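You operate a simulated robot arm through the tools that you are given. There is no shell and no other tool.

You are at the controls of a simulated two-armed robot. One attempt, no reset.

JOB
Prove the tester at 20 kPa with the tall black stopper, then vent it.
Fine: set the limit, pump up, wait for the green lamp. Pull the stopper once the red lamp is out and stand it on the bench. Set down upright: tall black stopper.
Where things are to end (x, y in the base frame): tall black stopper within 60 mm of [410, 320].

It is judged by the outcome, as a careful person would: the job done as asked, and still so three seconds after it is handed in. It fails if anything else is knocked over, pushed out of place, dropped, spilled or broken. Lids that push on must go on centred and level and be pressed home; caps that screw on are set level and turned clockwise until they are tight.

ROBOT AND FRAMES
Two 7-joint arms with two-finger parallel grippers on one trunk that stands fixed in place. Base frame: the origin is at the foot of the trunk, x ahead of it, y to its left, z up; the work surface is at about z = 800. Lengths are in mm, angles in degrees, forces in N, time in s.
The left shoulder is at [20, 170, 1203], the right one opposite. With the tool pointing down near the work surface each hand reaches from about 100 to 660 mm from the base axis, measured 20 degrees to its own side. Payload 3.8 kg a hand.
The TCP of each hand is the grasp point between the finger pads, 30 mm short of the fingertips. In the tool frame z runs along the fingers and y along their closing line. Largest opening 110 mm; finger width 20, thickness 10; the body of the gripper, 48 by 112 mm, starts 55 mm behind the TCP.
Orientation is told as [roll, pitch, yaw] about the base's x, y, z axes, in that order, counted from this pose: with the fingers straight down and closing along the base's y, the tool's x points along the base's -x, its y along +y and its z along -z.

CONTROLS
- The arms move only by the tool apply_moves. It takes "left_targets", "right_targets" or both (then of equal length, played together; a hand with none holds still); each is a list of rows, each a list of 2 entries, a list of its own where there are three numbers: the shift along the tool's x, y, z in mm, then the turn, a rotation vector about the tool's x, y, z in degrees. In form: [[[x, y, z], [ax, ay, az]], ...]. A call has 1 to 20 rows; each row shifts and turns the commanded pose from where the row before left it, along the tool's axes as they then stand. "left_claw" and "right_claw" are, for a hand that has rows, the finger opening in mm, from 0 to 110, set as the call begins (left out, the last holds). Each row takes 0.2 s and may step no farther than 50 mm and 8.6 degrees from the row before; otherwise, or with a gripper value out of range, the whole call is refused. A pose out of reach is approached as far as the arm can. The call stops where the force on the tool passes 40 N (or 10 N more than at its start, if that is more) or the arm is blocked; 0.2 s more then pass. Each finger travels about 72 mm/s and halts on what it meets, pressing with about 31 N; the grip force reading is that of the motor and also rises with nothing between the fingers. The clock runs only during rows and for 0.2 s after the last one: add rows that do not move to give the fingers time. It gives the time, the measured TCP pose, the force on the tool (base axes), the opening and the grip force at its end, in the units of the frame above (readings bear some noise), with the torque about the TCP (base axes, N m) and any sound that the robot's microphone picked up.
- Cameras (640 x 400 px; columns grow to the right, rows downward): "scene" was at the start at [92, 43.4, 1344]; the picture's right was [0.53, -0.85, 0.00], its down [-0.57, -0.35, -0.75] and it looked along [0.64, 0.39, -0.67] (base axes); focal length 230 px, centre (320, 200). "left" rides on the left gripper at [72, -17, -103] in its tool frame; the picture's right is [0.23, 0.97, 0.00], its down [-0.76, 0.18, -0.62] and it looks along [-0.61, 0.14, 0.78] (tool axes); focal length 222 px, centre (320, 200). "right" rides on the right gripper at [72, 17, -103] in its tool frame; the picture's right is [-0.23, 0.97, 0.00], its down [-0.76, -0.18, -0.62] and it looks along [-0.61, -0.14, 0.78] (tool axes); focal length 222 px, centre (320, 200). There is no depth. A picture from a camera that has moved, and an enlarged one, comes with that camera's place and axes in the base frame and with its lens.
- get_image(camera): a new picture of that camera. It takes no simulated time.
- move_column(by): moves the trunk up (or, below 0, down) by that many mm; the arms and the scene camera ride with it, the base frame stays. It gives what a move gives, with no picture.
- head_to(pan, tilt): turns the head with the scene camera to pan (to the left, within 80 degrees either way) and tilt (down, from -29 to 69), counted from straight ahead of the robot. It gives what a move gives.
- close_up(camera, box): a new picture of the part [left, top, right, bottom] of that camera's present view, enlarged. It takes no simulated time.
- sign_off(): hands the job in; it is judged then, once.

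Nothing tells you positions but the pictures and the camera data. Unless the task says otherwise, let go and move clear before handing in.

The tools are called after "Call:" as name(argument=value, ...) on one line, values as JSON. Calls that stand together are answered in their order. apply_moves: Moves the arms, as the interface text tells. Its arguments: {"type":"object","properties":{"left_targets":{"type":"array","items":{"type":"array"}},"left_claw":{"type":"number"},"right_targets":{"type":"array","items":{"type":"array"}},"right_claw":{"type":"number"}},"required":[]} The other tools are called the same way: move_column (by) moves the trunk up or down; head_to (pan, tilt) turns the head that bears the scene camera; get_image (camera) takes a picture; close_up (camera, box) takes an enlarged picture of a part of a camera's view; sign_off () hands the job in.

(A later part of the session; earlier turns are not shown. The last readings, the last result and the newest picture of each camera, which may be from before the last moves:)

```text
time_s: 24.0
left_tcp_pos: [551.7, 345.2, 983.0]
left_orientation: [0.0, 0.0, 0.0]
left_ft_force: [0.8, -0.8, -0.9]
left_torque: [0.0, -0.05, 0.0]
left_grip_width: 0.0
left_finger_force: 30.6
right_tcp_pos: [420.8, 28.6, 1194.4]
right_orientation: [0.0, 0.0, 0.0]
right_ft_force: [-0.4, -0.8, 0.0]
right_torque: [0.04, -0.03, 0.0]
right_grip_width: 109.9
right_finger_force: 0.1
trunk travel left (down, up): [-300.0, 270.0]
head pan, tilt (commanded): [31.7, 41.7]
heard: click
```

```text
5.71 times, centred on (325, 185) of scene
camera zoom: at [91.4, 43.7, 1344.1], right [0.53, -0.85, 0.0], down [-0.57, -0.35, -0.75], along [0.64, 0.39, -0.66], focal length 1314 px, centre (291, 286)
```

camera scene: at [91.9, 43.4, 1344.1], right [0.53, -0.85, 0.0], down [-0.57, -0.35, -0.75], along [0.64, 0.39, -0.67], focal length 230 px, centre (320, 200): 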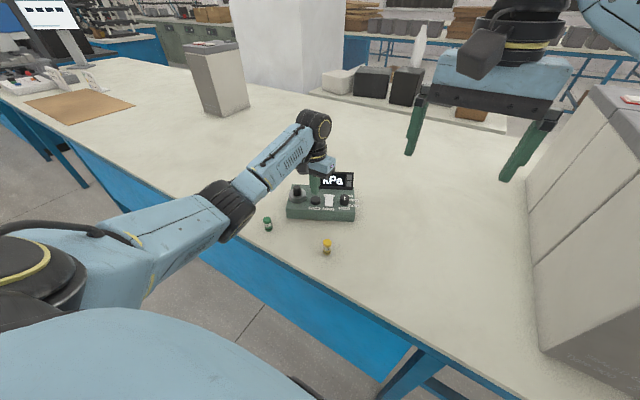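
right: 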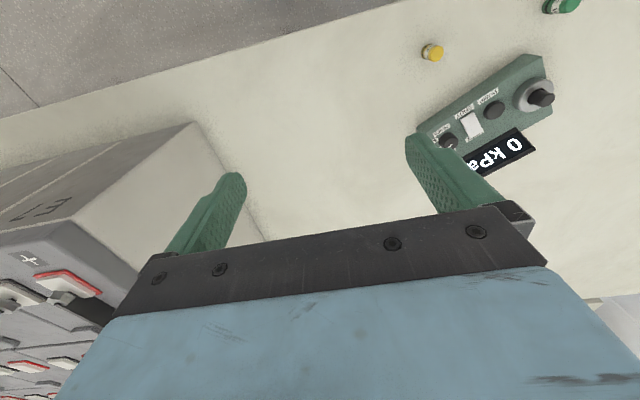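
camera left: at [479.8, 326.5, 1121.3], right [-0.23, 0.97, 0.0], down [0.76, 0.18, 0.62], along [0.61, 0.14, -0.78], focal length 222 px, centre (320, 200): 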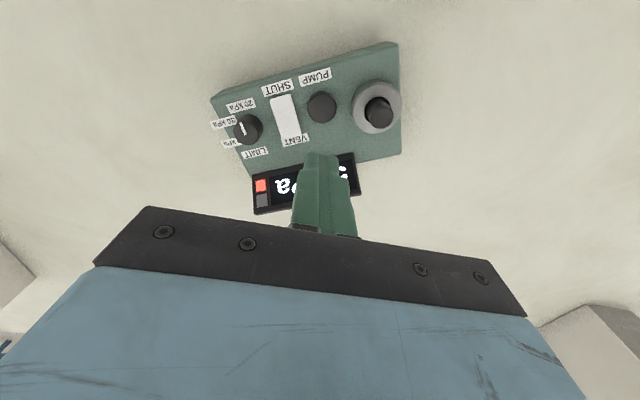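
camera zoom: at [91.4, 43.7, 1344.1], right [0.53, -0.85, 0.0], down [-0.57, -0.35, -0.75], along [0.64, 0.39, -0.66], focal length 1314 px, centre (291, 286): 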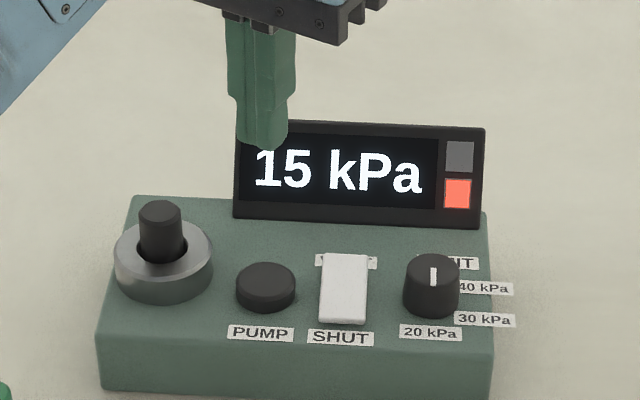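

It reads 15 kPa. One more press to reach 20 kPa, then I watch for the green lamp.

Call:
apply_moves(left_targets=[[[-1, 1, 45], [0, 0, 0]], [[0, 0, 45], [0, 0, 0]], [[0, 0, 5], [0, 0, 0]], [[0, 0, 2], [0, 0, 0]], [[0, 0, 2], [0, 0, 0]], [[0, 0, 2], [0, 0, 0]], [[0, 0, 0], [0, 0, 0]], [[0, 0, -11], [0, 0, 0]], [[0, 0, -45], [0, 0, 0]], [[0, 0, -45], [0, 0, 0]]])

Call:
close_up(camera="scene", box=[270, 150, 380, 220])

```text
time_s: 26.2
left_tcp_pos: [555.7, 346.4, 981.3]
left_orientation: [0.0, 0.0, 0.0]
left_ft_force: [0.4, 0.7, 0.4]
left_torque: [0.0, 0.0, 0.01]
left_grip_width: 0.1
left_finger_force: 31.0
right_tcp_pos: [419.7, 29.5, 1194.9]
right_orientation: [-0.1, 0.0, 0.0]
right_ft_force: [-0.1, 0.6, -0.9]
right_torque: [0.0, 0.02, -0.02]
right_grip_width: 109.9
right_finger_force: 0.2
trunk travel left (down, up): [-300.0, 270.0]
head pan, tilt (commanded): [31.7, 41.7]
heard: click
```

```text
5.71 times, centred on (325, 185) of scene
camera zoom: at [91.6, 43.5, 1344.1], right [0.53, -0.85, 0.0], down [-0.57, -0.35, -0.75], along [0.64, 0.39, -0.66], focal length 1314 px, centre (291, 286)
```

zoom: 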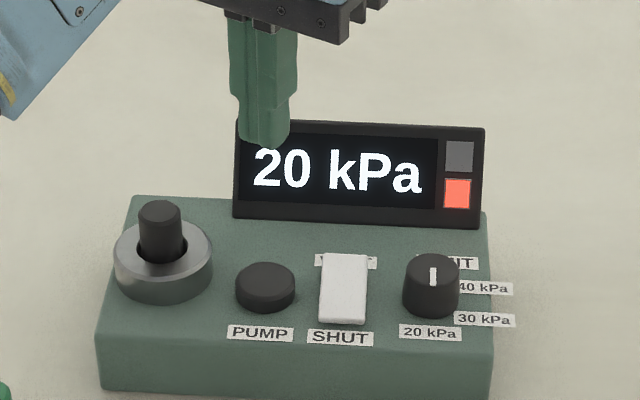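

It reads 20 kPa with the red lamp on and the green lamp still dark. I'm holding still to wait for the green lamp.

Call:
apply_moves(left_targets=[[[0, 0, 0], [0, 0, 0]], [[0, 0, 0], [0, 0, 0]], [[0, 0, 0], [0, 0, 0]], [[0, 0, 0], [0, 0, 0]], [[0, 0, 0], [0, 0, 0]], [[0, 0, 0], [0, 0, 0]], [[0, 0, 0], [0, 0, 0]], [[0, 0, 0], [0, 0, 0]], [[0, 0, 0], [0, 0, 0]], [[0, 0, 0], [0, 0, 0]]])

Call:
close_up(camera="scene", box=[270, 150, 380, 220])

```text
time_s: 28.4
left_tcp_pos: [556.6, 345.9, 980.2]
left_orientation: [0.1, 0.0, 0.1]
left_ft_force: [-0.1, 0.3, -0.3]
left_torque: [-0.02, 0.0, 0.02]
left_grip_width: 0.0
left_finger_force: 31.4
right_tcp_pos: [420.4, 29.4, 1195.4]
right_orientation: [0.0, 0.0, 0.0]
right_ft_force: [-0.1, -0.5, -0.2]
right_torque: [0.0, -0.02, -0.02]
right_grip_width: 109.9
right_finger_force: 0.1
trunk travel left (down, up): [-300.0, 270.0]
head pan, tilt (commanded): [31.7, 41.7]
```

```text
5.71 times, centred on (325, 185) of scene
camera zoom: at [92.0, 43.4, 1344.0], right [0.53, -0.85, 0.0], down [-0.57, -0.35, -0.75], along [0.64, 0.39, -0.67], focal length 1314 px, centre (291, 286)
```

zoom: 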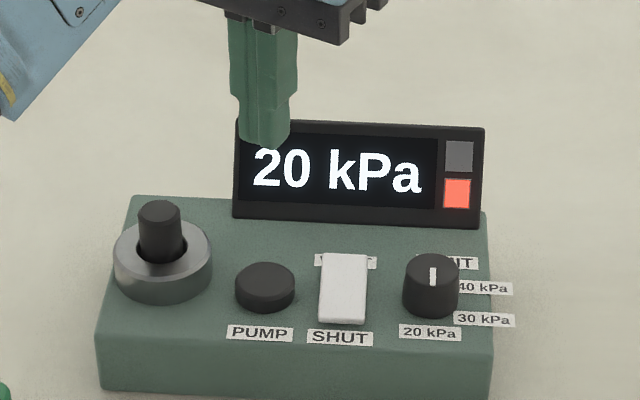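

The reading holds at 20 kPa but the green lamp has not come on yet. I'll keep waiting.

Call:
apply_moves(left_targets=[[[0, 0, 0], [0, 0, 0]], [[0, 0, 0], [0, 0, 0]], [[0, 0, 0], [0, 0, 0]], [[0, 0, 0], [0, 0, 0]], [[0, 0, 0], [0, 0, 0]], [[0, 0, 0], [0, 0, 0]], [[0, 0, 0], [0, 0, 0]], [[0, 0, 0], [0, 0, 0]], [[0, 0, 0], [0, 0, 0]], [[0, 0, 0], [0, 0, 0]], [[0, 0, 0], [0, 0, 0]], [[0, 0, 0], [0, 0, 0]], [[0, 0, 0], [0, 0, 0]], [[0, 0, 0], [0, 0, 0]], [[0, 0, 0], [0, 0, 0]]])

Call:
close_up(camera="scene", box=[270, 150, 380, 220])

```text
time_s: 31.6
left_tcp_pos: [555.8, 347.0, 980.0]
left_orientation: [0.0, 0.0, 0.0]
left_ft_force: [0.7, 0.0, -0.2]
left_torque: [0.02, 0.01, 0.04]
left_grip_width: 0.0
left_finger_force: 31.0
right_tcp_pos: [419.7, 30.6, 1196.5]
right_orientation: [0.1, 0.0, 0.0]
right_ft_force: [0.4, -0.4, -0.6]
right_torque: [0.0, 0.0, 0.01]
right_grip_width: 109.7
right_finger_force: 0.1
trunk travel left (down, up): [-300.0, 270.0]
head pan, tilt (commanded): [31.7, 41.7]
```

```text
5.71 times, centred on (325, 185) of scene
camera zoom: at [92.0, 43.4, 1344.0], right [0.53, -0.85, 0.0], down [-0.57, -0.35, -0.75], along [0.64, 0.39, -0.67], focal length 1314 px, centre (291, 286)
```

zoom: 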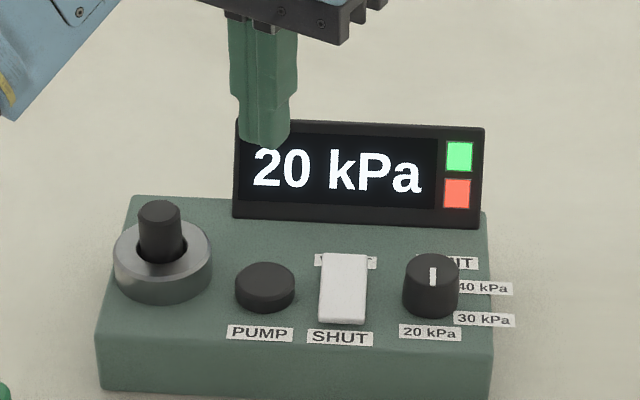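

The green lamp is lit at 20 kPa, so the test is proved. Next I vent by pressing the raised VENT end of the rocker at about (593, 315).

Call:
apply_moves(left_targets=[[[-18.5, -16, 0], [0, 0, 0]], [[-18.5, -15.5, 0], [0, 0, 0]], [[0, 0, 30], [0, 0, 0]], [[0, 0, 30], [0, 0, 0]], [[0, 0, 15], [0, 0, 0]], [[0, 0, 0], [0, 0, 0]]])

Call:
get_image(camera="left")

Call:
close_up(camera="scene", box=[270, 150, 380, 220])

```text
time_s: 33.0
left_tcp_pos: [591.3, 315.4, 904.1]
left_orientation: [0.0, 0.0, 0.0]
left_ft_force: [0.1, 0.3, -0.2]
left_torque: [-0.02, 0.01, 0.01]
left_grip_width: 0.0
left_finger_force: 30.8
right_tcp_pos: [419.7, 29.3, 1194.8]
right_orientation: [0.0, 0.0, 0.0]
right_ft_force: [0.2, 0.5, 0.5]
right_torque: [-0.04, -0.03, -0.02]
right_grip_width: 110.2
right_finger_force: 0.2
trunk travel left (down, up): [-300.0, 270.0]
head pan, tilt (commanded): [31.7, 41.7]
```

```text
taken
camera left: at [518.8, 297.3, 1007.8], right [-0.23, 0.97, 0.0], down [0.76, 0.18, 0.62], along [0.61, 0.14, -0.78], focal length 222 px, centre (320, 200)
```

left: 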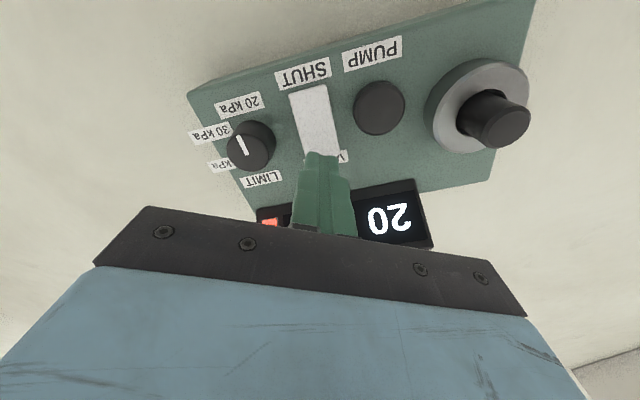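

```text
5.71 times, centred on (325, 185) of scene
camera zoom: at [92.0, 43.3, 1344.1], right [0.53, -0.85, 0.0], down [-0.57, -0.35, -0.75], along [0.64, 0.39, -0.67], focal length 1314 px, centre (291, 286)
```

zoom: 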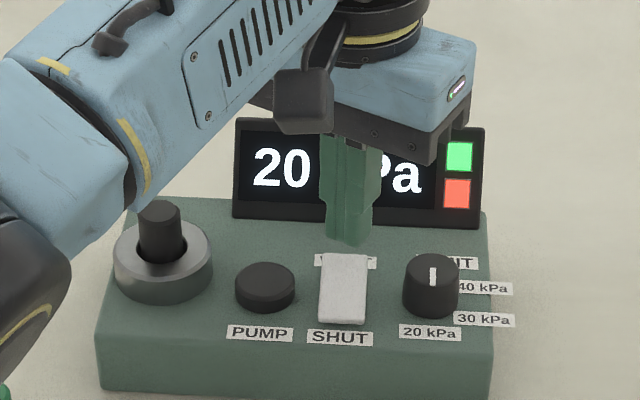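

The fingertips are just behind the rocker's rear end. I'll shift about 5 mm towards its centre and press down in small steps.

Call:
apply_moves(left_targets=[[[4, -2, 0], [0, 0, 0]], [[0, 0, 6], [0, 0, 0]], [[0, 0, 4], [0, 0, 0]], [[0, 0, 2], [0, 0, 0]], [[0, 0, 2], [0, 0, 0]], [[0, 0, 2], [0, 0, 0]]])

Call:
close_up(camera="scene", box=[270, 150, 380, 220])

```text
time_s: 34.4
left_tcp_pos: [587.5, 313.5, 889.6]
left_orientation: [0.0, -0.1, 0.0]
left_ft_force: [1.7, 0.3, 2.4]
left_torque: [0.03, -0.05, -0.01]
left_grip_width: 0.0
left_finger_force: 30.6
right_tcp_pos: [420.5, 30.0, 1194.4]
right_orientation: [0.0, 0.0, 0.1]
right_ft_force: [0.2, -0.5, 0.7]
right_torque: [0.0, 0.02, -0.03]
right_grip_width: 109.9
right_finger_force: 0.0
trunk travel left (down, up): [-300.0, 270.0]
head pan, tilt (commanded): [31.7, 41.7]
```

```text
5.71 times, centred on (325, 185) of scene
camera zoom: at [91.8, 43.3, 1344.1], right [0.53, -0.85, 0.0], down [-0.57, -0.35, -0.75], along [0.64, 0.39, -0.66], focal length 1314 px, centre (291, 286)
```

zoom: 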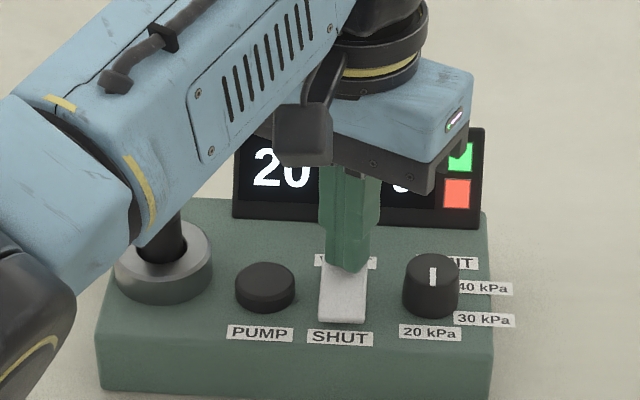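

There is light contact at 2.4 N. I'll continue pressing to flip the rocker.

Call:
apply_moves(left_targets=[[[0, 0, 2], [0, 0, 0]], [[0, 0, 2], [0, 0, 0]], [[0, 0, 1.5], [0, 0, 0]], [[0, 0, 1.5], [0, 0, 0]]])

Call:
close_up(camera="scene", box=[270, 150, 380, 220])

```text
time_s: 35.4
left_tcp_pos: [588.0, 313.0, 884.9]
left_orientation: [0.1, -0.2, -0.1]
left_ft_force: [-0.5, 3.8, 20.6]
left_torque: [-0.1, 0.18, -0.04]
left_grip_width: 0.0
left_finger_force: 31.2
right_tcp_pos: [418.3, 30.2, 1195.5]
right_orientation: [0.0, -0.1, 0.1]
right_ft_force: [0.6, -0.1, -0.4]
right_torque: [-0.04, -0.02, -0.05]
right_grip_width: 110.1
right_finger_force: 0.1
trunk travel left (down, up): [-300.0, 270.0]
head pan, tilt (commanded): [31.7, 41.7]
```

```text
5.71 times, centred on (325, 185) of scene
camera zoom: at [90.2, 42.8, 1344.4], right [0.53, -0.85, 0.0], down [-0.56, -0.35, -0.75], along [0.64, 0.39, -0.66], focal length 1314 px, centre (291, 286)
```

zoom: 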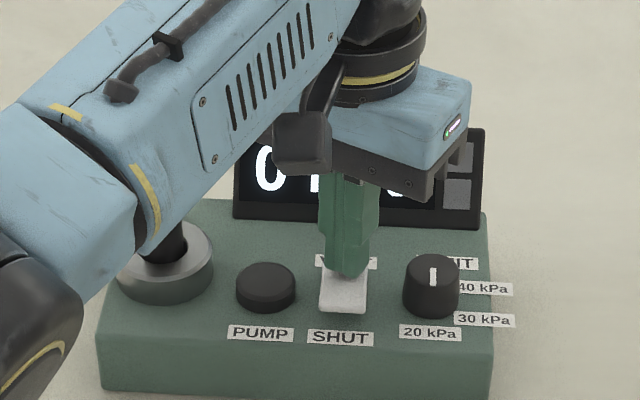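

The rocker has flipped to VENT, the display starts with 0 and both lamps are out. I'm lifting the hand clear to confirm.

Call:
apply_moves(left_targets=[[[0, 0, -10], [0, 0, 0]], [[0, 0, -40], [0, 0, 0]], [[0, 0, -45], [0, 0, 0]], [[0, 0, -40], [0, 0, 0]], [[0, 0, 0], [0, 0, 0]], [[0, 0, 0], [0, 0, 0]]])

Call:
close_up(camera="scene", box=[270, 150, 380, 220])

Call:
get_image(camera="left")

```text
time_s: 36.8
left_tcp_pos: [588.1, 312.6, 1016.8]
left_orientation: [0.0, 0.0, 0.0]
left_ft_force: [-0.1, 0.2, -0.2]
left_torque: [-0.01, -0.02, 0.02]
left_grip_width: 0.0
left_finger_force: 31.3
right_tcp_pos: [420.5, 29.0, 1194.9]
right_orientation: [0.0, 0.0, 0.0]
right_ft_force: [0.1, -0.1, 0.7]
right_torque: [0.03, 0.0, -0.01]
right_grip_width: 109.7
right_finger_force: 0.0
trunk travel left (down, up): [-300.0, 270.0]
head pan, tilt (commanded): [31.7, 41.7]
```

```text
5.71 times, centred on (325, 185) of scene
camera zoom: at [91.8, 43.5, 1344.0], right [0.53, -0.85, 0.0], down [-0.57, -0.35, -0.75], along [0.64, 0.39, -0.67], focal length 1314 px, centre (291, 286)
```

zoom: 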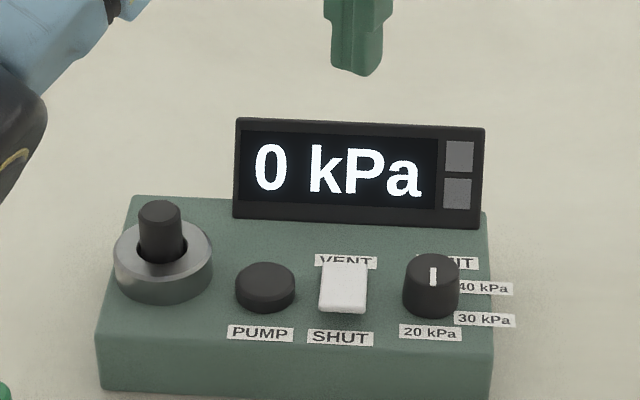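

```text
taken
camera left: at [515.8, 295.1, 1121.2], right [-0.23, 0.97, 0.0], down [0.76, 0.18, 0.62], along [0.61, 0.14, -0.78], focal length 222 px, centre (320, 200)
```

left: 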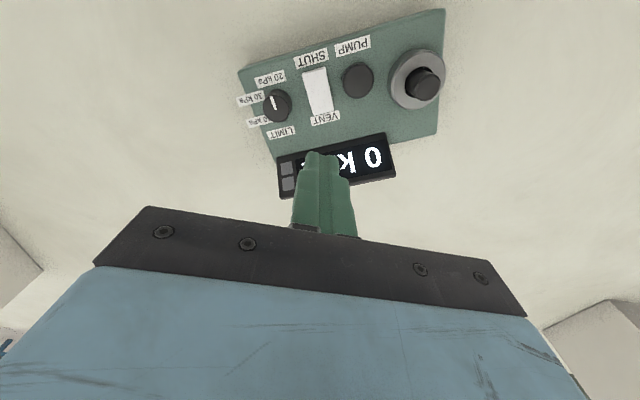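

It is vented: 0 kPa, red lamp out, rocker on VENT. Next I open the fingers and hover over the stopper at about (542, 408).

Call:
apply_moves(left_targets=[[[15.3, 31.8, 0], [0, 0, 0]], [[15.3, 31.8, 0], [0, 0, 0]], [[15.3, 31.8, 0], [0, 0, 0]], [[0, 0, 30], [0, 0, 0]], [[0, 0, 0], [0, 0, 0]], [[0, 0, 0], [0, 0, 0]]], left_claw=60)

Call:
get_image(camera="left")

Call:
close_up(camera="left", box=[270, 80, 370, 170])

Call:
get_image(camera="scene")

```text
time_s: 38.2
left_tcp_pos: [542.9, 408.8, 987.7]
left_orientation: [-0.1, 0.0, 0.0]
left_ft_force: [-0.5, -0.4, -0.3]
left_torque: [-0.02, 0.03, -0.02]
left_grip_width: 60.0
left_finger_force: 0.0
right_tcp_pos: [420.3, 29.2, 1195.4]
right_orientation: [0.0, -0.1, 0.0]
right_ft_force: [0.5, 0.2, 0.6]
right_torque: [-0.04, -0.02, -0.01]
right_grip_width: 110.1
right_finger_force: 0.0
trunk travel left (down, up): [-300.0, 270.0]
head pan, tilt (commanded): [31.7, 41.7]
```

```text
taken
camera left: at [470.8, 391.5, 1091.3], right [-0.23, 0.97, 0.0], down [0.76, 0.18, 0.62], along [0.61, 0.14, -0.78], focal length 222 px, centre (320, 200)
```

left: 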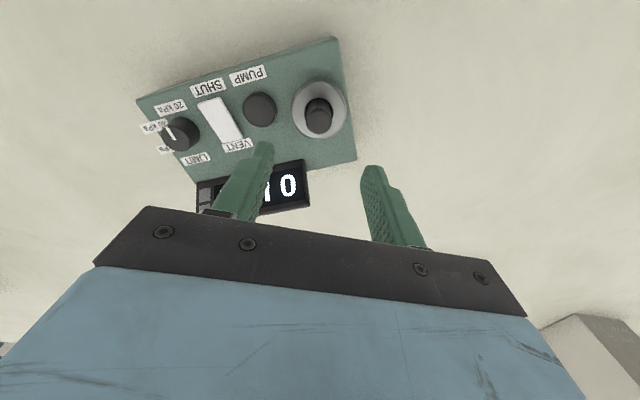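

```text
4.44 times, centred on (320, 125) of left
camera zoom: at [470.8, 391.5, 1091.3], right [-0.23, 0.97, 0.0], down [0.76, 0.18, 0.62], along [0.61, 0.14, -0.78], focal length 987 px, centre (320, 533)
```

zoom: 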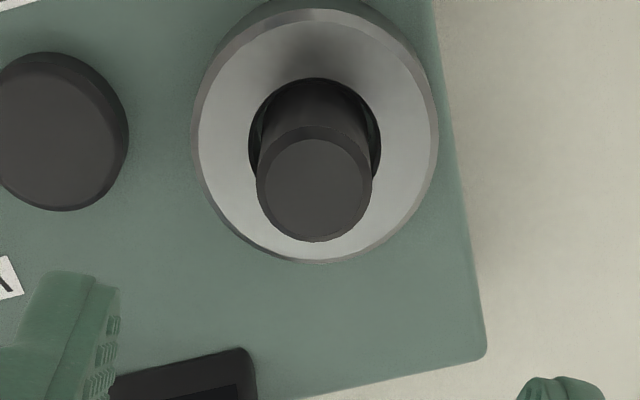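

```text
taken
camera scene: at [92.2, 43.3, 1344.0], right [0.53, -0.85, 0.0], down [-0.57, -0.35, -0.75], along [0.64, 0.39, -0.67], focal length 230 px, centre (320, 200)
```

scene: 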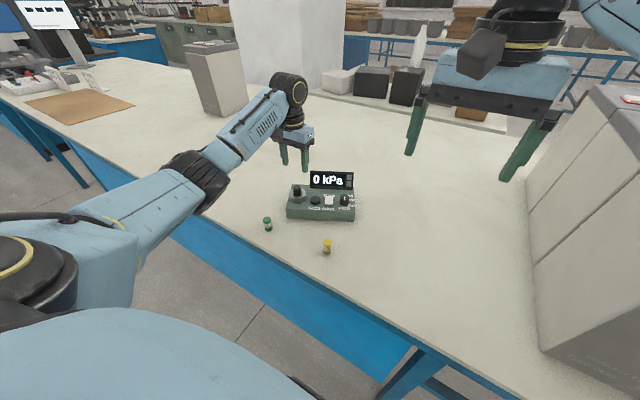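

The stopper centre is at about (541.5, 407), its top near z 890 and the collar top near z 865. I'm lowering so the fingertips sit just above the collar.

Call:
apply_moves(left_targets=[[[1.2, -1.5, 30], [0, 0, 0]], [[0, 0, 30], [0, 0, 0]], [[0, 0, 18], [0, 0, 0]], [[0, 0, 8], [0, 0, 0]], [[0, 0, 0], [0, 0, 0]]])

Call:
get_image(camera="left")

Call:
close_up(camera="scene", box=[260, 150, 340, 215])

```text
time_s: 39.4
left_tcp_pos: [540.1, 407.7, 901.5]
left_orientation: [-0.1, 0.0, -0.1]
left_ft_force: [0.5, 0.5, -0.2]
left_torque: [-0.02, 0.0, -0.01]
left_grip_width: 60.2
left_finger_force: 0.0
right_tcp_pos: [418.9, 30.9, 1194.9]
right_orientation: [0.1, 0.1, 0.1]
right_ft_force: [0.2, 0.7, -0.2]
right_torque: [0.01, 0.02, -0.02]
right_grip_width: 110.1
right_finger_force: 0.0
trunk travel left (down, up): [-300.0, 270.0]
head pan, tilt (commanded): [31.7, 41.7]
```

```text
taken
camera left: at [467.6, 390.0, 1004.5], right [-0.23, 0.97, 0.0], down [0.76, 0.18, 0.62], along [0.61, 0.14, -0.78], focal length 222 px, centre (320, 200)
```

left: 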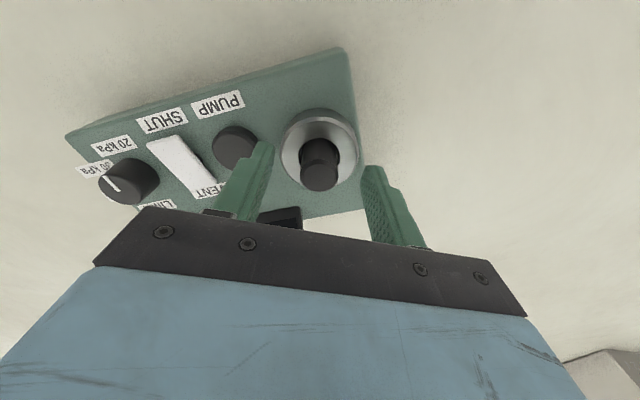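

```text
6.15 times, centred on (300, 182) of scene
camera zoom: at [92.0, 43.4, 1344.0], right [0.53, -0.85, 0.0], down [-0.57, -0.35, -0.75], along [0.64, 0.39, -0.67], focal length 1415 px, centre (443, 308)
```

zoom: 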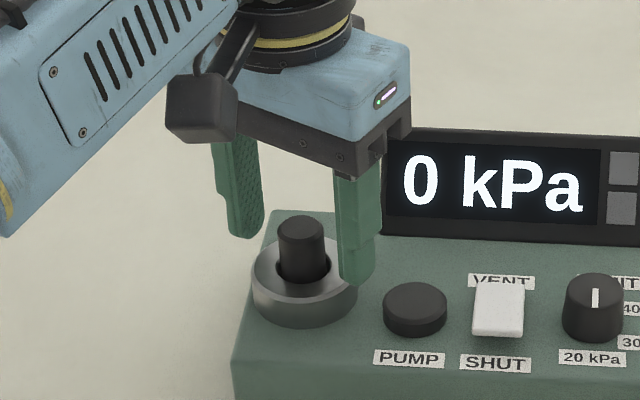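

The fingers straddle the stopper well. I'm lowering 2 mm more and closing on it.

Call:
apply_moves(left_targets=[[[0, 0, 2], [0, 0, 0]], [[0, 0, 0], [0, 0, 0]], [[0, 0, 0], [0, 0, 0]], [[0, 0, 0], [0, 0, 0]]], left_claw=8)

Call:
close_up(camera="scene", box=[260, 150, 340, 215])

```text
time_s: 40.4
left_tcp_pos: [540.5, 407.9, 899.3]
left_orientation: [-0.1, 0.0, -0.1]
left_ft_force: [-0.7, 0.0, 1.1]
left_torque: [-0.01, -0.01, 0.0]
left_grip_width: 20.9
left_finger_force: 30.9
right_tcp_pos: [420.2, 29.4, 1195.4]
right_orientation: [0.1, -0.1, -0.1]
right_ft_force: [-0.5, -0.3, -0.6]
right_torque: [-0.01, -0.03, 0.01]
right_grip_width: 110.0
right_finger_force: 0.1
trunk travel left (down, up): [-300.0, 270.0]
head pan, tilt (commanded): [31.7, 41.7]
```

```text
6.15 times, centred on (300, 182) of scene
camera zoom: at [92.0, 43.3, 1344.0], right [0.53, -0.85, 0.0], down [-0.57, -0.35, -0.75], along [0.64, 0.39, -0.67], focal length 1415 px, centre (443, 308)
```

zoom: 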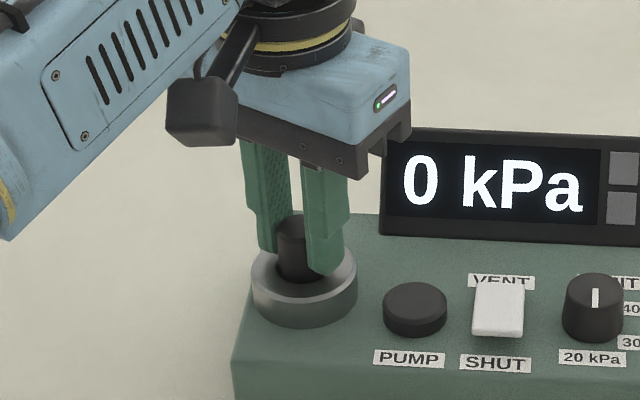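

The stopper is gripped at 20.9 mm. I'm pulling it straight up, slowly.

Call:
apply_moves(left_targets=[[[0, 0, -3], [0, 0, 0]], [[0, 0, -3], [0, 0, 0]], [[0, 0, -4], [0, 0, 0]], [[0, 0, -5], [0, 0, 0]], [[0, 0, -5], [0, 0, 0]], [[0, 0, -5], [0, 0, 0]]])

Call:
close_up(camera="scene", box=[260, 150, 340, 215])

```text
time_s: 41.8
left_tcp_pos: [540.6, 407.6, 924.7]
left_orientation: [0.0, 0.0, 0.0]
left_ft_force: [0.1, 0.1, -0.4]
left_torque: [-0.05, -0.01, -0.01]
left_grip_width: 22.2
left_finger_force: 31.1
right_tcp_pos: [419.1, 29.6, 1194.8]
right_orientation: [-0.1, 0.0, 0.0]
right_ft_force: [0.6, -0.3, 0.8]
right_torque: [-0.03, 0.02, 0.02]
right_grip_width: 110.2
right_finger_force: 0.2
trunk travel left (down, up): [-300.0, 270.0]
head pan, tilt (commanded): [31.7, 41.7]
```

```text
6.15 times, centred on (300, 182) of scene
camera zoom: at [92.0, 43.3, 1344.0], right [0.53, -0.85, 0.0], down [-0.57, -0.35, -0.75], along [0.64, 0.39, -0.67], focal length 1415 px, centre (443, 308)
```

zoom: 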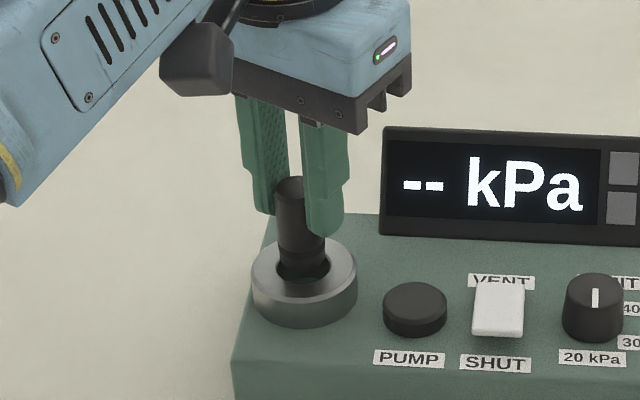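

The stopper is rising and the display now shows "--". I'll take a closer look at how it sits in the grip.

Call:
close_up(camera="scene", box=[280, 165, 320, 195])

Call:
close_up(camera="left", box=[240, 80, 400, 230])

```text
13.33 times, centred on (300, 180) of scene
camera zoom: at [92.0, 43.3, 1344.0], right [0.53, -0.85, 0.0], down [-0.57, -0.35, -0.75], along [0.64, 0.39, -0.67], focal length 3066 px, centre (587, 467)
```

zoom: 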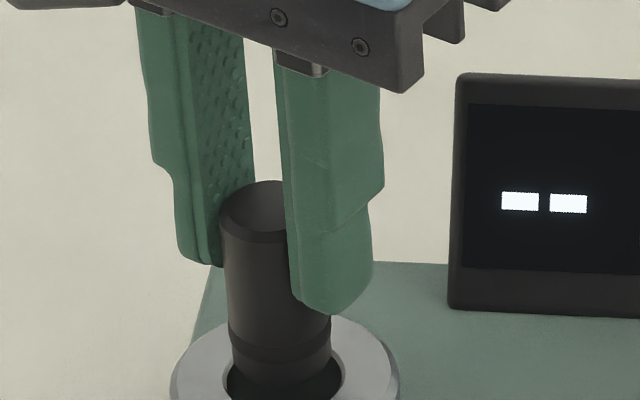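

```text
2.67 times, centred on (320, 155) of left
camera zoom: at [468.3, 389.8, 1027.7], right [-0.23, 0.97, 0.0], down [0.76, 0.18, 0.62], along [0.61, 0.14, -0.78], focal length 592 px, centre (320, 320)
```

zoom: 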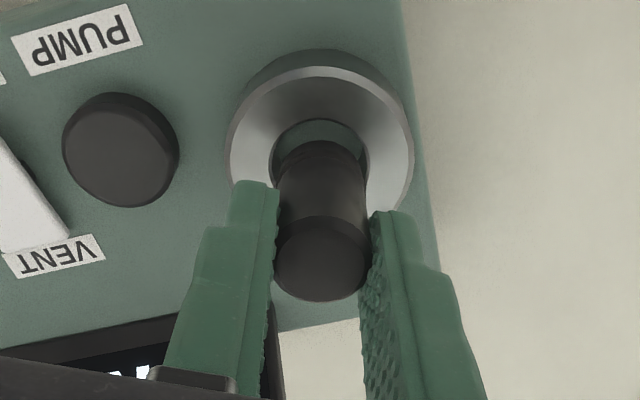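

The stopper is held nearly upright and almost out of the collar. I'm lifting 60 mm more to clear it.

Call:
apply_moves(left_targets=[[[0, 0, -10], [0, 0, 0]], [[0, 0, -15], [0, 0, 0]], [[0, 0, -20], [0, 0, 0]], [[0, 0, -15], [0, 0, 0]], [[0, 0, 0], [0, 0, 0]]])

Call:
close_up(camera="scene", box=[260, 135, 340, 205])

Call:
get_image(camera="scene")

```text
time_s: 43.0
left_tcp_pos: [540.4, 406.6, 985.3]
left_orientation: [-0.1, 0.0, 0.0]
left_ft_force: [-0.4, 0.6, -0.4]
left_torque: [-0.04, 0.03, -0.03]
left_grip_width: 22.0
left_finger_force: 31.5
right_tcp_pos: [420.8, 29.8, 1195.0]
right_orientation: [0.0, 0.0, -0.1]
right_ft_force: [1.3, -0.3, -0.3]
right_torque: [-0.01, -0.02, 0.01]
right_grip_width: 110.0
right_finger_force: 0.0
trunk travel left (down, up): [-300.0, 270.0]
head pan, tilt (commanded): [31.7, 41.7]
```

```text
5.71 times, centred on (300, 170) of scene
camera zoom: at [92.1, 43.4, 1344.0], right [0.53, -0.85, 0.0], down [-0.57, -0.35, -0.75], along [0.64, 0.39, -0.67], focal length 1314 px, centre (434, 371)
```

zoom: 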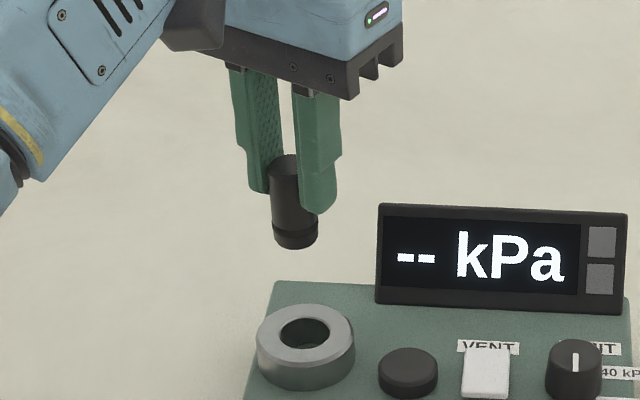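

```text
taken
camera scene: at [92.1, 43.4, 1344.0], right [0.53, -0.85, 0.0], down [-0.57, -0.35, -0.75], along [0.64, 0.39, -0.67], focal length 230 px, centre (320, 200)
```

scene: 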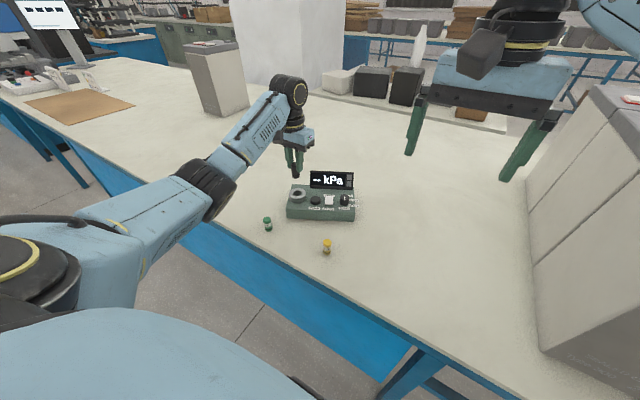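

The stopper is fully out. I'll check how upright it hangs and how far it extends below the fingertips.

Call:
close_up(camera="scene", box=[284, 145, 312, 181])

Call:
close_up(camera="left", box=[260, 90, 380, 220])

Call:
get_image(camera="right")

```text
11.11 times, centred on (298, 163) of scene
camera zoom: at [92.1, 43.4, 1344.0], right [0.53, -0.85, 0.0], down [-0.57, -0.35, -0.75], along [0.64, 0.39, -0.67], focal length 2555 px, centre (564, 611)
```

zoom: 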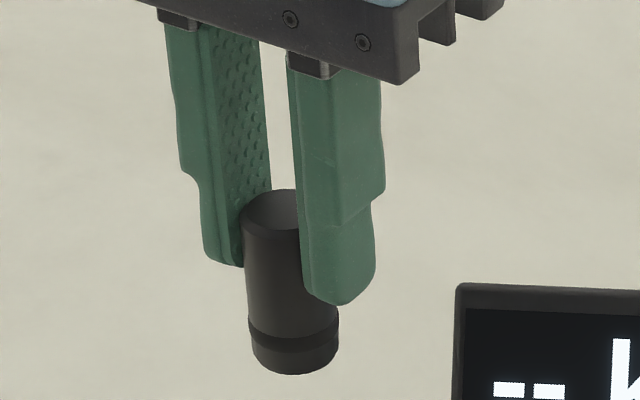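

```text
3.08 times, centred on (320, 155) of left
camera zoom: at [468.6, 390.1, 1087.9], right [-0.23, 0.97, 0.0], down [0.76, 0.18, 0.62], along [0.61, 0.14, -0.78], focal length 684 px, centre (320, 338)
```

zoom: 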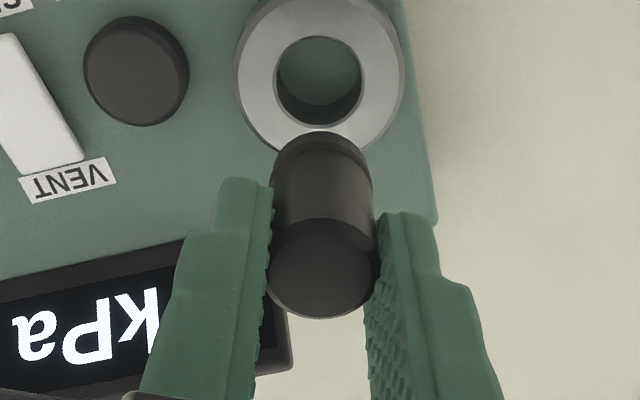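

```text
taken
camera right: at [348.1, 46.0, 1297.1], right [0.23, 0.97, 0.0], down [0.76, -0.18, 0.62], along [0.61, -0.14, -0.78], focal length 222 px, centre (320, 200)
```

right: 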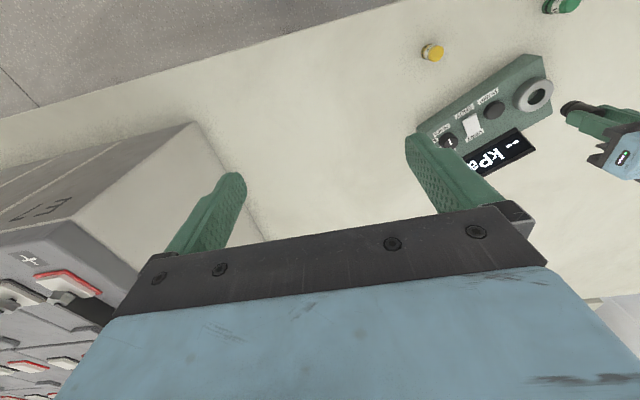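

The stopper hangs upright, with its bottom about 59 mm below the TCP. I'm carrying it to above (410, 320) at this height, well clear of everything.

Call:
apply_moves(left_targets=[[[22, -14.5, 0], [0, 0, 0]], [[22, -14.5, 0], [0, 0, 0]], [[22, -14.5, 0], [0, 0, 0]], [[22, -14.5, 0], [0, 0, 0]], [[22, -14.5, 0], [0, 0, 0]], [[20.4, -14.1, 0], [0, 0, 0]], [[0, 0, 0], [0, 0, 0]], [[0, 0, 0], [0, 0, 0]]])

Call:
get_image(camera="scene")

Call:
get_image(camera="left")

Call:
get_image(camera="right")

```text
time_s: 44.8
left_tcp_pos: [411.4, 319.7, 984.4]
left_orientation: [0.0, -0.1, 0.0]
left_ft_force: [-0.6, 0.1, 0.1]
left_torque: [0.03, 0.01, -0.03]
left_grip_width: 22.1
left_finger_force: 30.8
right_tcp_pos: [420.7, 30.0, 1194.1]
right_orientation: [0.0, 0.1, 0.0]
right_ft_force: [0.4, 0.3, -0.2]
right_torque: [-0.01, 0.01, 0.01]
right_grip_width: 110.2
right_finger_force: 0.1
trunk travel left (down, up): [-300.0, 270.0]
head pan, tilt (commanded): [31.7, 41.7]
```

```text
taken
camera scene: at [91.9, 43.3, 1344.1], right [0.53, -0.85, 0.0], down [-0.57, -0.35, -0.75], along [0.64, 0.39, -0.67], focal length 230 px, centre (320, 200)
```

scene: 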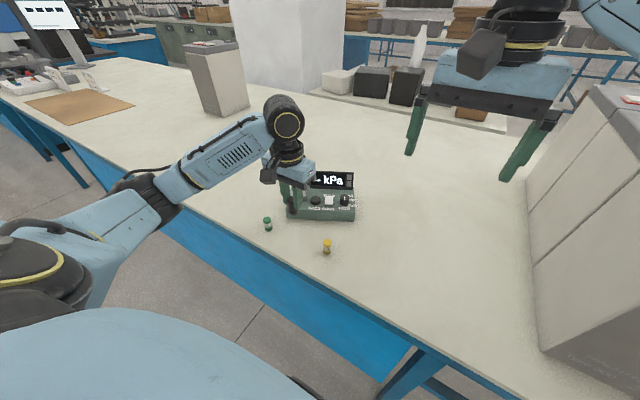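

```text
taken
camera left: at [339.0, 303.0, 1088.2], right [-0.23, 0.97, 0.0], down [0.76, 0.18, 0.62], along [0.61, 0.14, -0.78], focal length 222 px, centre (320, 200)
```

left: 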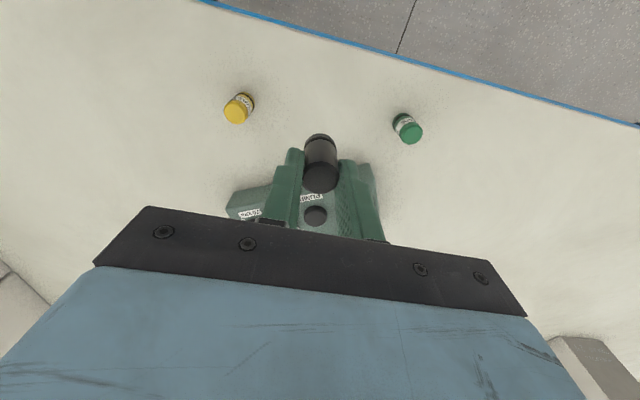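

```text
taken
camera right: at [348.0, 45.9, 1297.2], right [0.23, 0.97, 0.0], down [0.76, -0.18, 0.62], along [0.61, -0.14, -0.78], focal length 222 px, centre (320, 200)
```

right: 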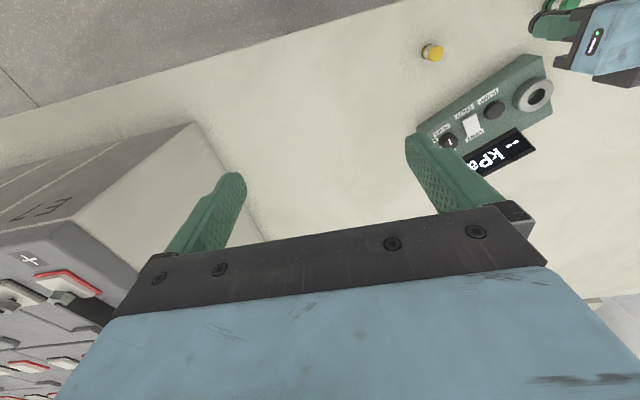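

I'm above the target with the yellow and green stoppers about 100 mm off on either side. I'm lowering to just above the bench.

Call:
apply_moves(left_targets=[[[0, 0, 30], [0, 0, 0]], [[0, 0, 30], [0, 0, 0]], [[0, 0, 30], [0, 0, 0]], [[0, 0, 18], [0, 0, 0]], [[0, 0, 8], [0, 0, 0]], [[0, 0, 0], [0, 0, 0]]])

Call:
get_image(camera="scene")

Call:
close_up(camera="scene", box=[255, 180, 345, 260])

Call:
get_image(camera="left")

```text
time_s: 46.2
left_tcp_pos: [411.2, 320.6, 868.3]
left_orientation: [0.0, 0.0, 0.1]
left_ft_force: [0.4, 0.3, -1.5]
left_torque: [0.0, -0.01, 0.02]
left_grip_width: 22.3
left_finger_force: 30.9
right_tcp_pos: [420.3, 29.6, 1194.8]
right_orientation: [0.0, 0.1, 0.0]
right_ft_force: [0.4, 0.4, 0.6]
right_torque: [-0.02, 0.0, 0.02]
right_grip_width: 110.3
right_finger_force: 0.1
trunk travel left (down, up): [-300.0, 270.0]
head pan, tilt (commanded): [31.7, 41.7]
```

```text
taken
camera scene: at [92.0, 43.3, 1344.0], right [0.53, -0.85, 0.0], down [-0.57, -0.35, -0.75], along [0.64, 0.39, -0.67], focal length 230 px, centre (320, 200)
```

scene: 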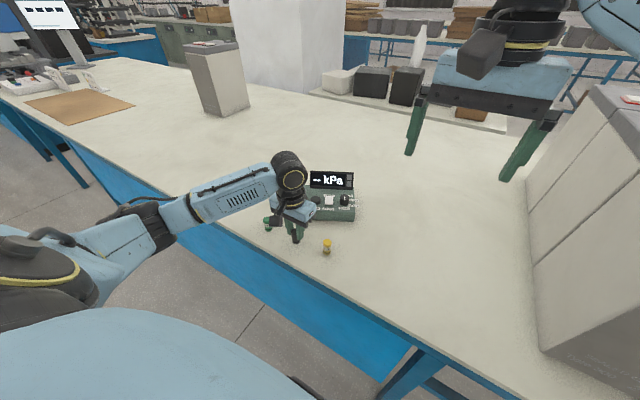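

```text
5.00 times, centred on (300, 220) of scene
camera zoom: at [92.0, 43.3, 1344.0], right [0.53, -0.85, 0.0], down [-0.57, -0.35, -0.75], along [0.64, 0.39, -0.67], focal length 1150 px, centre (420, 100)
```

zoom: 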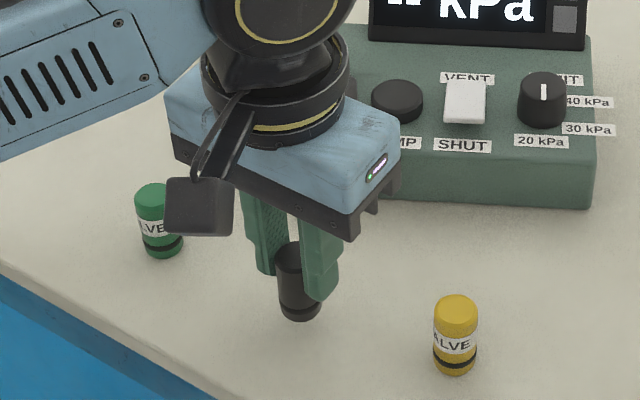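

```text
taken
camera left: at [337.9, 303.3, 971.2], right [-0.23, 0.97, 0.0], down [0.76, 0.18, 0.62], along [0.61, 0.14, -0.78], focal length 222 px, centre (320, 200)
```

left: 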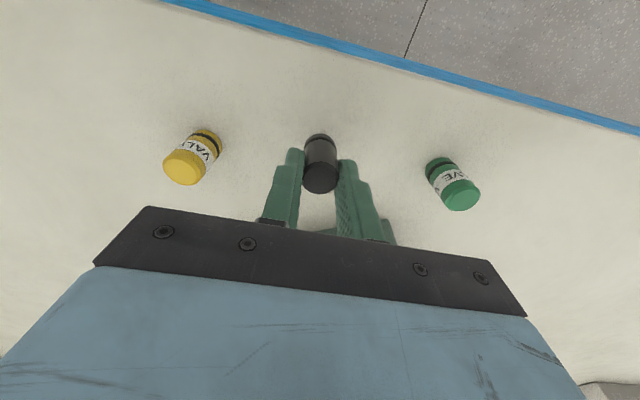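

The stopper's bottom is a few millimetres above the bench. I'm lowering in 1 mm steps until it touches.

Call:
apply_moves(left_targets=[[[0, 0, 1.5], [0, 0, 0]], [[0, 0, 1], [0, 0, 0]], [[0, 0, 1], [0, 0, 0]], [[0, 0, 1], [0, 0, 0]]])

Call:
close_up(camera="scene", box=[280, 215, 320, 250])

```text
time_s: 47.2
left_tcp_pos: [409.5, 320.6, 864.4]
left_orientation: [0.0, 0.1, 0.0]
left_ft_force: [0.4, 0.4, -0.3]
left_torque: [-0.03, 0.03, 0.02]
left_grip_width: 22.1
left_finger_force: 31.5
right_tcp_pos: [420.9, 29.7, 1197.2]
right_orientation: [0.0, 0.0, 0.0]
right_ft_force: [-0.1, 1.3, 0.5]
right_torque: [-0.04, 0.0, 0.0]
right_grip_width: 109.9
right_finger_force: 0.1
trunk travel left (down, up): [-300.0, 270.0]
head pan, tilt (commanded): [31.7, 41.7]
```

```text
11.43 times, centred on (300, 232) of scene
camera zoom: at [92.0, 43.4, 1344.0], right [0.53, -0.85, 0.0], down [-0.57, -0.35, -0.75], along [0.64, 0.39, -0.67], focal length 2628 px, centre (549, -171)
```

zoom: 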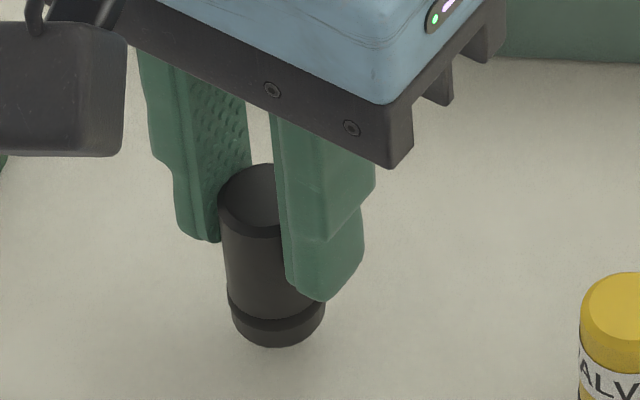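

There is no contact yet and a small gap remains. I'll continue in 1 mm steps.

Call:
apply_moves(left_targets=[[[0, 0, 1], [0, 0, 0]], [[0, 0, 1], [0, 0, 0]], [[0, 0, 1], [0, 0, 0]]])

Call:
close_up(camera="scene", box=[280, 215, 320, 250])

```text
time_s: 48.0
left_tcp_pos: [409.9, 320.4, 861.1]
left_orientation: [0.0, 0.0, 0.0]
left_ft_force: [1.0, 0.2, -1.0]
left_torque: [-0.04, 0.0, -0.01]
left_grip_width: 22.2
left_finger_force: 31.0
right_tcp_pos: [420.8, 28.8, 1195.4]
right_orientation: [0.1, 0.0, 0.0]
right_ft_force: [0.6, -0.3, 0.2]
right_torque: [0.02, -0.02, 0.01]
right_grip_width: 110.5
right_finger_force: 0.2
trunk travel left (down, up): [-300.0, 270.0]
head pan, tilt (commanded): [31.7, 41.7]
```

```text
11.43 times, centred on (300, 232) of scene
camera zoom: at [92.0, 43.4, 1344.0], right [0.53, -0.85, 0.0], down [-0.57, -0.35, -0.75], along [0.64, 0.39, -0.67], focal length 2628 px, centre (549, -171)
```

zoom: 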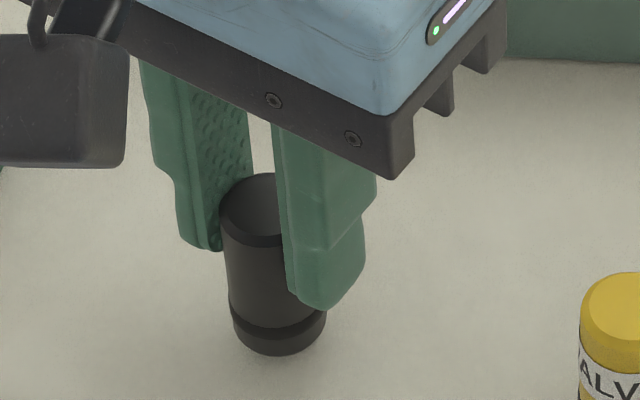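

Call:
apply_moves(left_targets=[[[0, 0, 1], [0, 0, 0]], [[0, 0, 1], [0, 0, 0]]])

Call:
close_up(camera="scene", box=[280, 215, 320, 250])

```text
time_s: 48.6
left_tcp_pos: [410.6, 321.1, 860.4]
left_orientation: [0.0, -0.1, 0.0]
left_ft_force: [0.4, -0.5, -0.1]
left_torque: [0.0, 0.01, 0.03]
left_grip_width: 22.3
left_finger_force: 30.4
right_tcp_pos: [421.0, 30.3, 1195.6]
right_orientation: [0.1, 0.0, -0.1]
right_ft_force: [0.5, 0.2, 0.1]
right_torque: [-0.01, 0.02, 0.0]
right_grip_width: 109.9
right_finger_force: 0.1
trunk travel left (down, up): [-300.0, 270.0]
head pan, tilt (commanded): [31.7, 41.7]
```

```text
11.43 times, centred on (300, 232) of scene
camera zoom: at [92.0, 43.4, 1344.0], right [0.53, -0.85, 0.0], down [-0.57, -0.35, -0.75], along [0.64, 0.39, -0.67], focal length 2628 px, centre (549, -171)
```

zoom: 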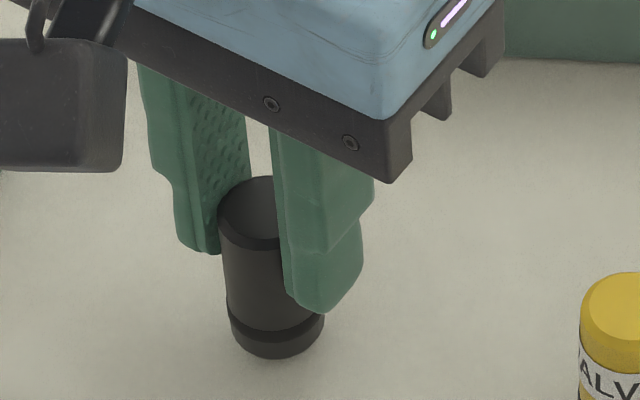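

Still free, with roughly 3 mm left by the picture. I'll continue.

Call:
apply_moves(left_targets=[[[0, 0, 1], [0, 0, 0]], [[0, 0, 1], [0, 0, 0]], [[0, 0, 0.7], [0, 0, 0]]])

Call:
close_up(camera="scene", box=[280, 215, 320, 250])

```text
time_s: 49.4
left_tcp_pos: [408.8, 320.0, 856.9]
left_orientation: [0.0, 0.0, 0.1]
left_ft_force: [0.1, -0.3, -0.7]
left_torque: [0.03, 0.0, 0.0]
left_grip_width: 22.3
left_finger_force: 30.7
right_tcp_pos: [420.8, 30.2, 1195.1]
right_orientation: [0.1, 0.0, -0.1]
right_ft_force: [-0.4, 0.1, -0.3]
right_torque: [-0.01, 0.03, 0.0]
right_grip_width: 110.0
right_finger_force: 0.0
trunk travel left (down, up): [-300.0, 270.0]
head pan, tilt (commanded): [31.7, 41.7]
```

```text
11.43 times, centred on (300, 232) of scene
camera zoom: at [92.0, 43.4, 1344.0], right [0.53, -0.85, 0.0], down [-0.57, -0.35, -0.75], along [0.64, 0.39, -0.67], focal length 2628 px, centre (549, -171)
```

zoom: 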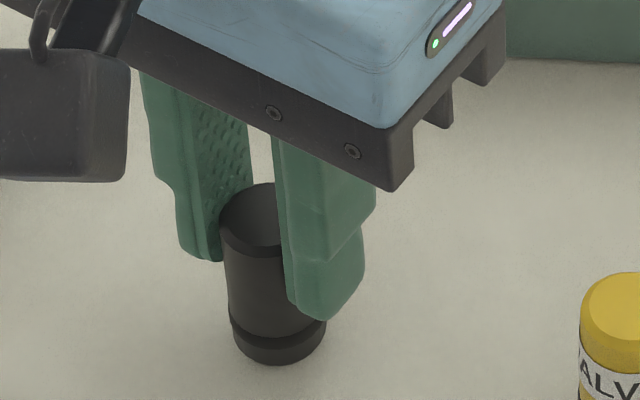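

Call:
apply_moves(left_targets=[[[0, 0, 0.8], [0, 0, 0]], [[0, 0, 0.8], [0, 0, 0]]])

Call:
close_up(camera="scene", box=[280, 215, 320, 250])

```text
time_s: 50.0
left_tcp_pos: [409.7, 320.5, 855.7]
left_orientation: [0.0, 0.0, 0.0]
left_ft_force: [-0.2, -0.6, -0.1]
left_torque: [0.01, -0.01, -0.02]
left_grip_width: 22.1
left_finger_force: 31.0
right_tcp_pos: [418.8, 29.9, 1194.7]
right_orientation: [-0.1, 0.0, 0.0]
right_ft_force: [-0.3, -0.7, 0.2]
right_torque: [0.01, 0.01, 0.04]
right_grip_width: 110.2
right_finger_force: 0.0
trunk travel left (down, up): [-300.0, 270.0]
head pan, tilt (commanded): [31.7, 41.7]
```

```text
11.43 times, centred on (300, 232) of scene
camera zoom: at [92.0, 43.4, 1344.0], right [0.53, -0.85, 0.0], down [-0.57, -0.35, -0.75], along [0.64, 0.39, -0.67], focal length 2628 px, centre (549, -171)
```

zoom: 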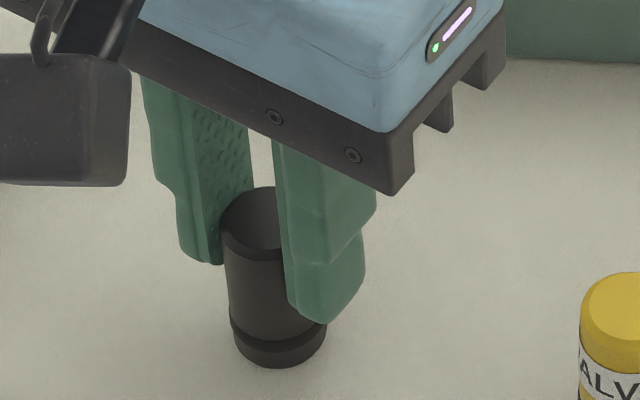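

Nearly down by the picture. I'll keep stepping gently and look for contact in the force reading.

Call:
apply_moves(left_targets=[[[0, 0, 0.8], [0, 0, 0]], [[0, 0, 0.8], [0, 0, 0]]])

Call:
close_up(camera="scene", box=[280, 215, 320, 250])

```text
time_s: 50.6
left_tcp_pos: [411.1, 320.0, 855.0]
left_orientation: [0.0, -0.1, 0.1]
left_ft_force: [-1.3, 1.9, 6.3]
left_torque: [0.07, 0.08, 0.0]
left_grip_width: 21.9
left_finger_force: 30.8
right_tcp_pos: [419.7, 29.2, 1195.4]
right_orientation: [0.0, 0.0, 0.0]
right_ft_force: [0.2, 0.3, 0.1]
right_torque: [-0.01, 0.02, 0.03]
right_grip_width: 110.0
right_finger_force: 0.0
trunk travel left (down, up): [-300.0, 270.0]
head pan, tilt (commanded): [31.7, 41.7]
```

```text
11.43 times, centred on (300, 232) of scene
camera zoom: at [91.5, 43.2, 1344.2], right [0.53, -0.85, 0.0], down [-0.57, -0.35, -0.75], along [0.64, 0.39, -0.66], focal length 2628 px, centre (549, -171)
```

zoom: 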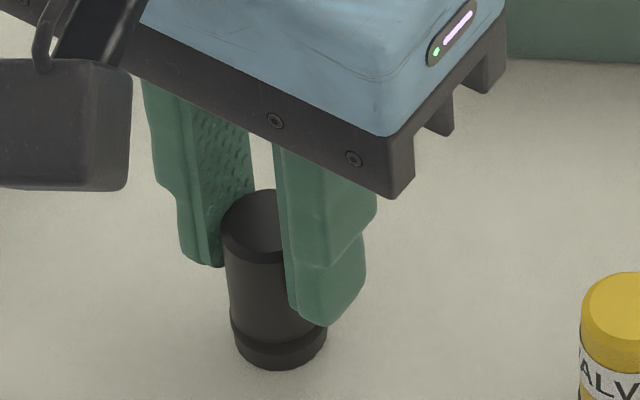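

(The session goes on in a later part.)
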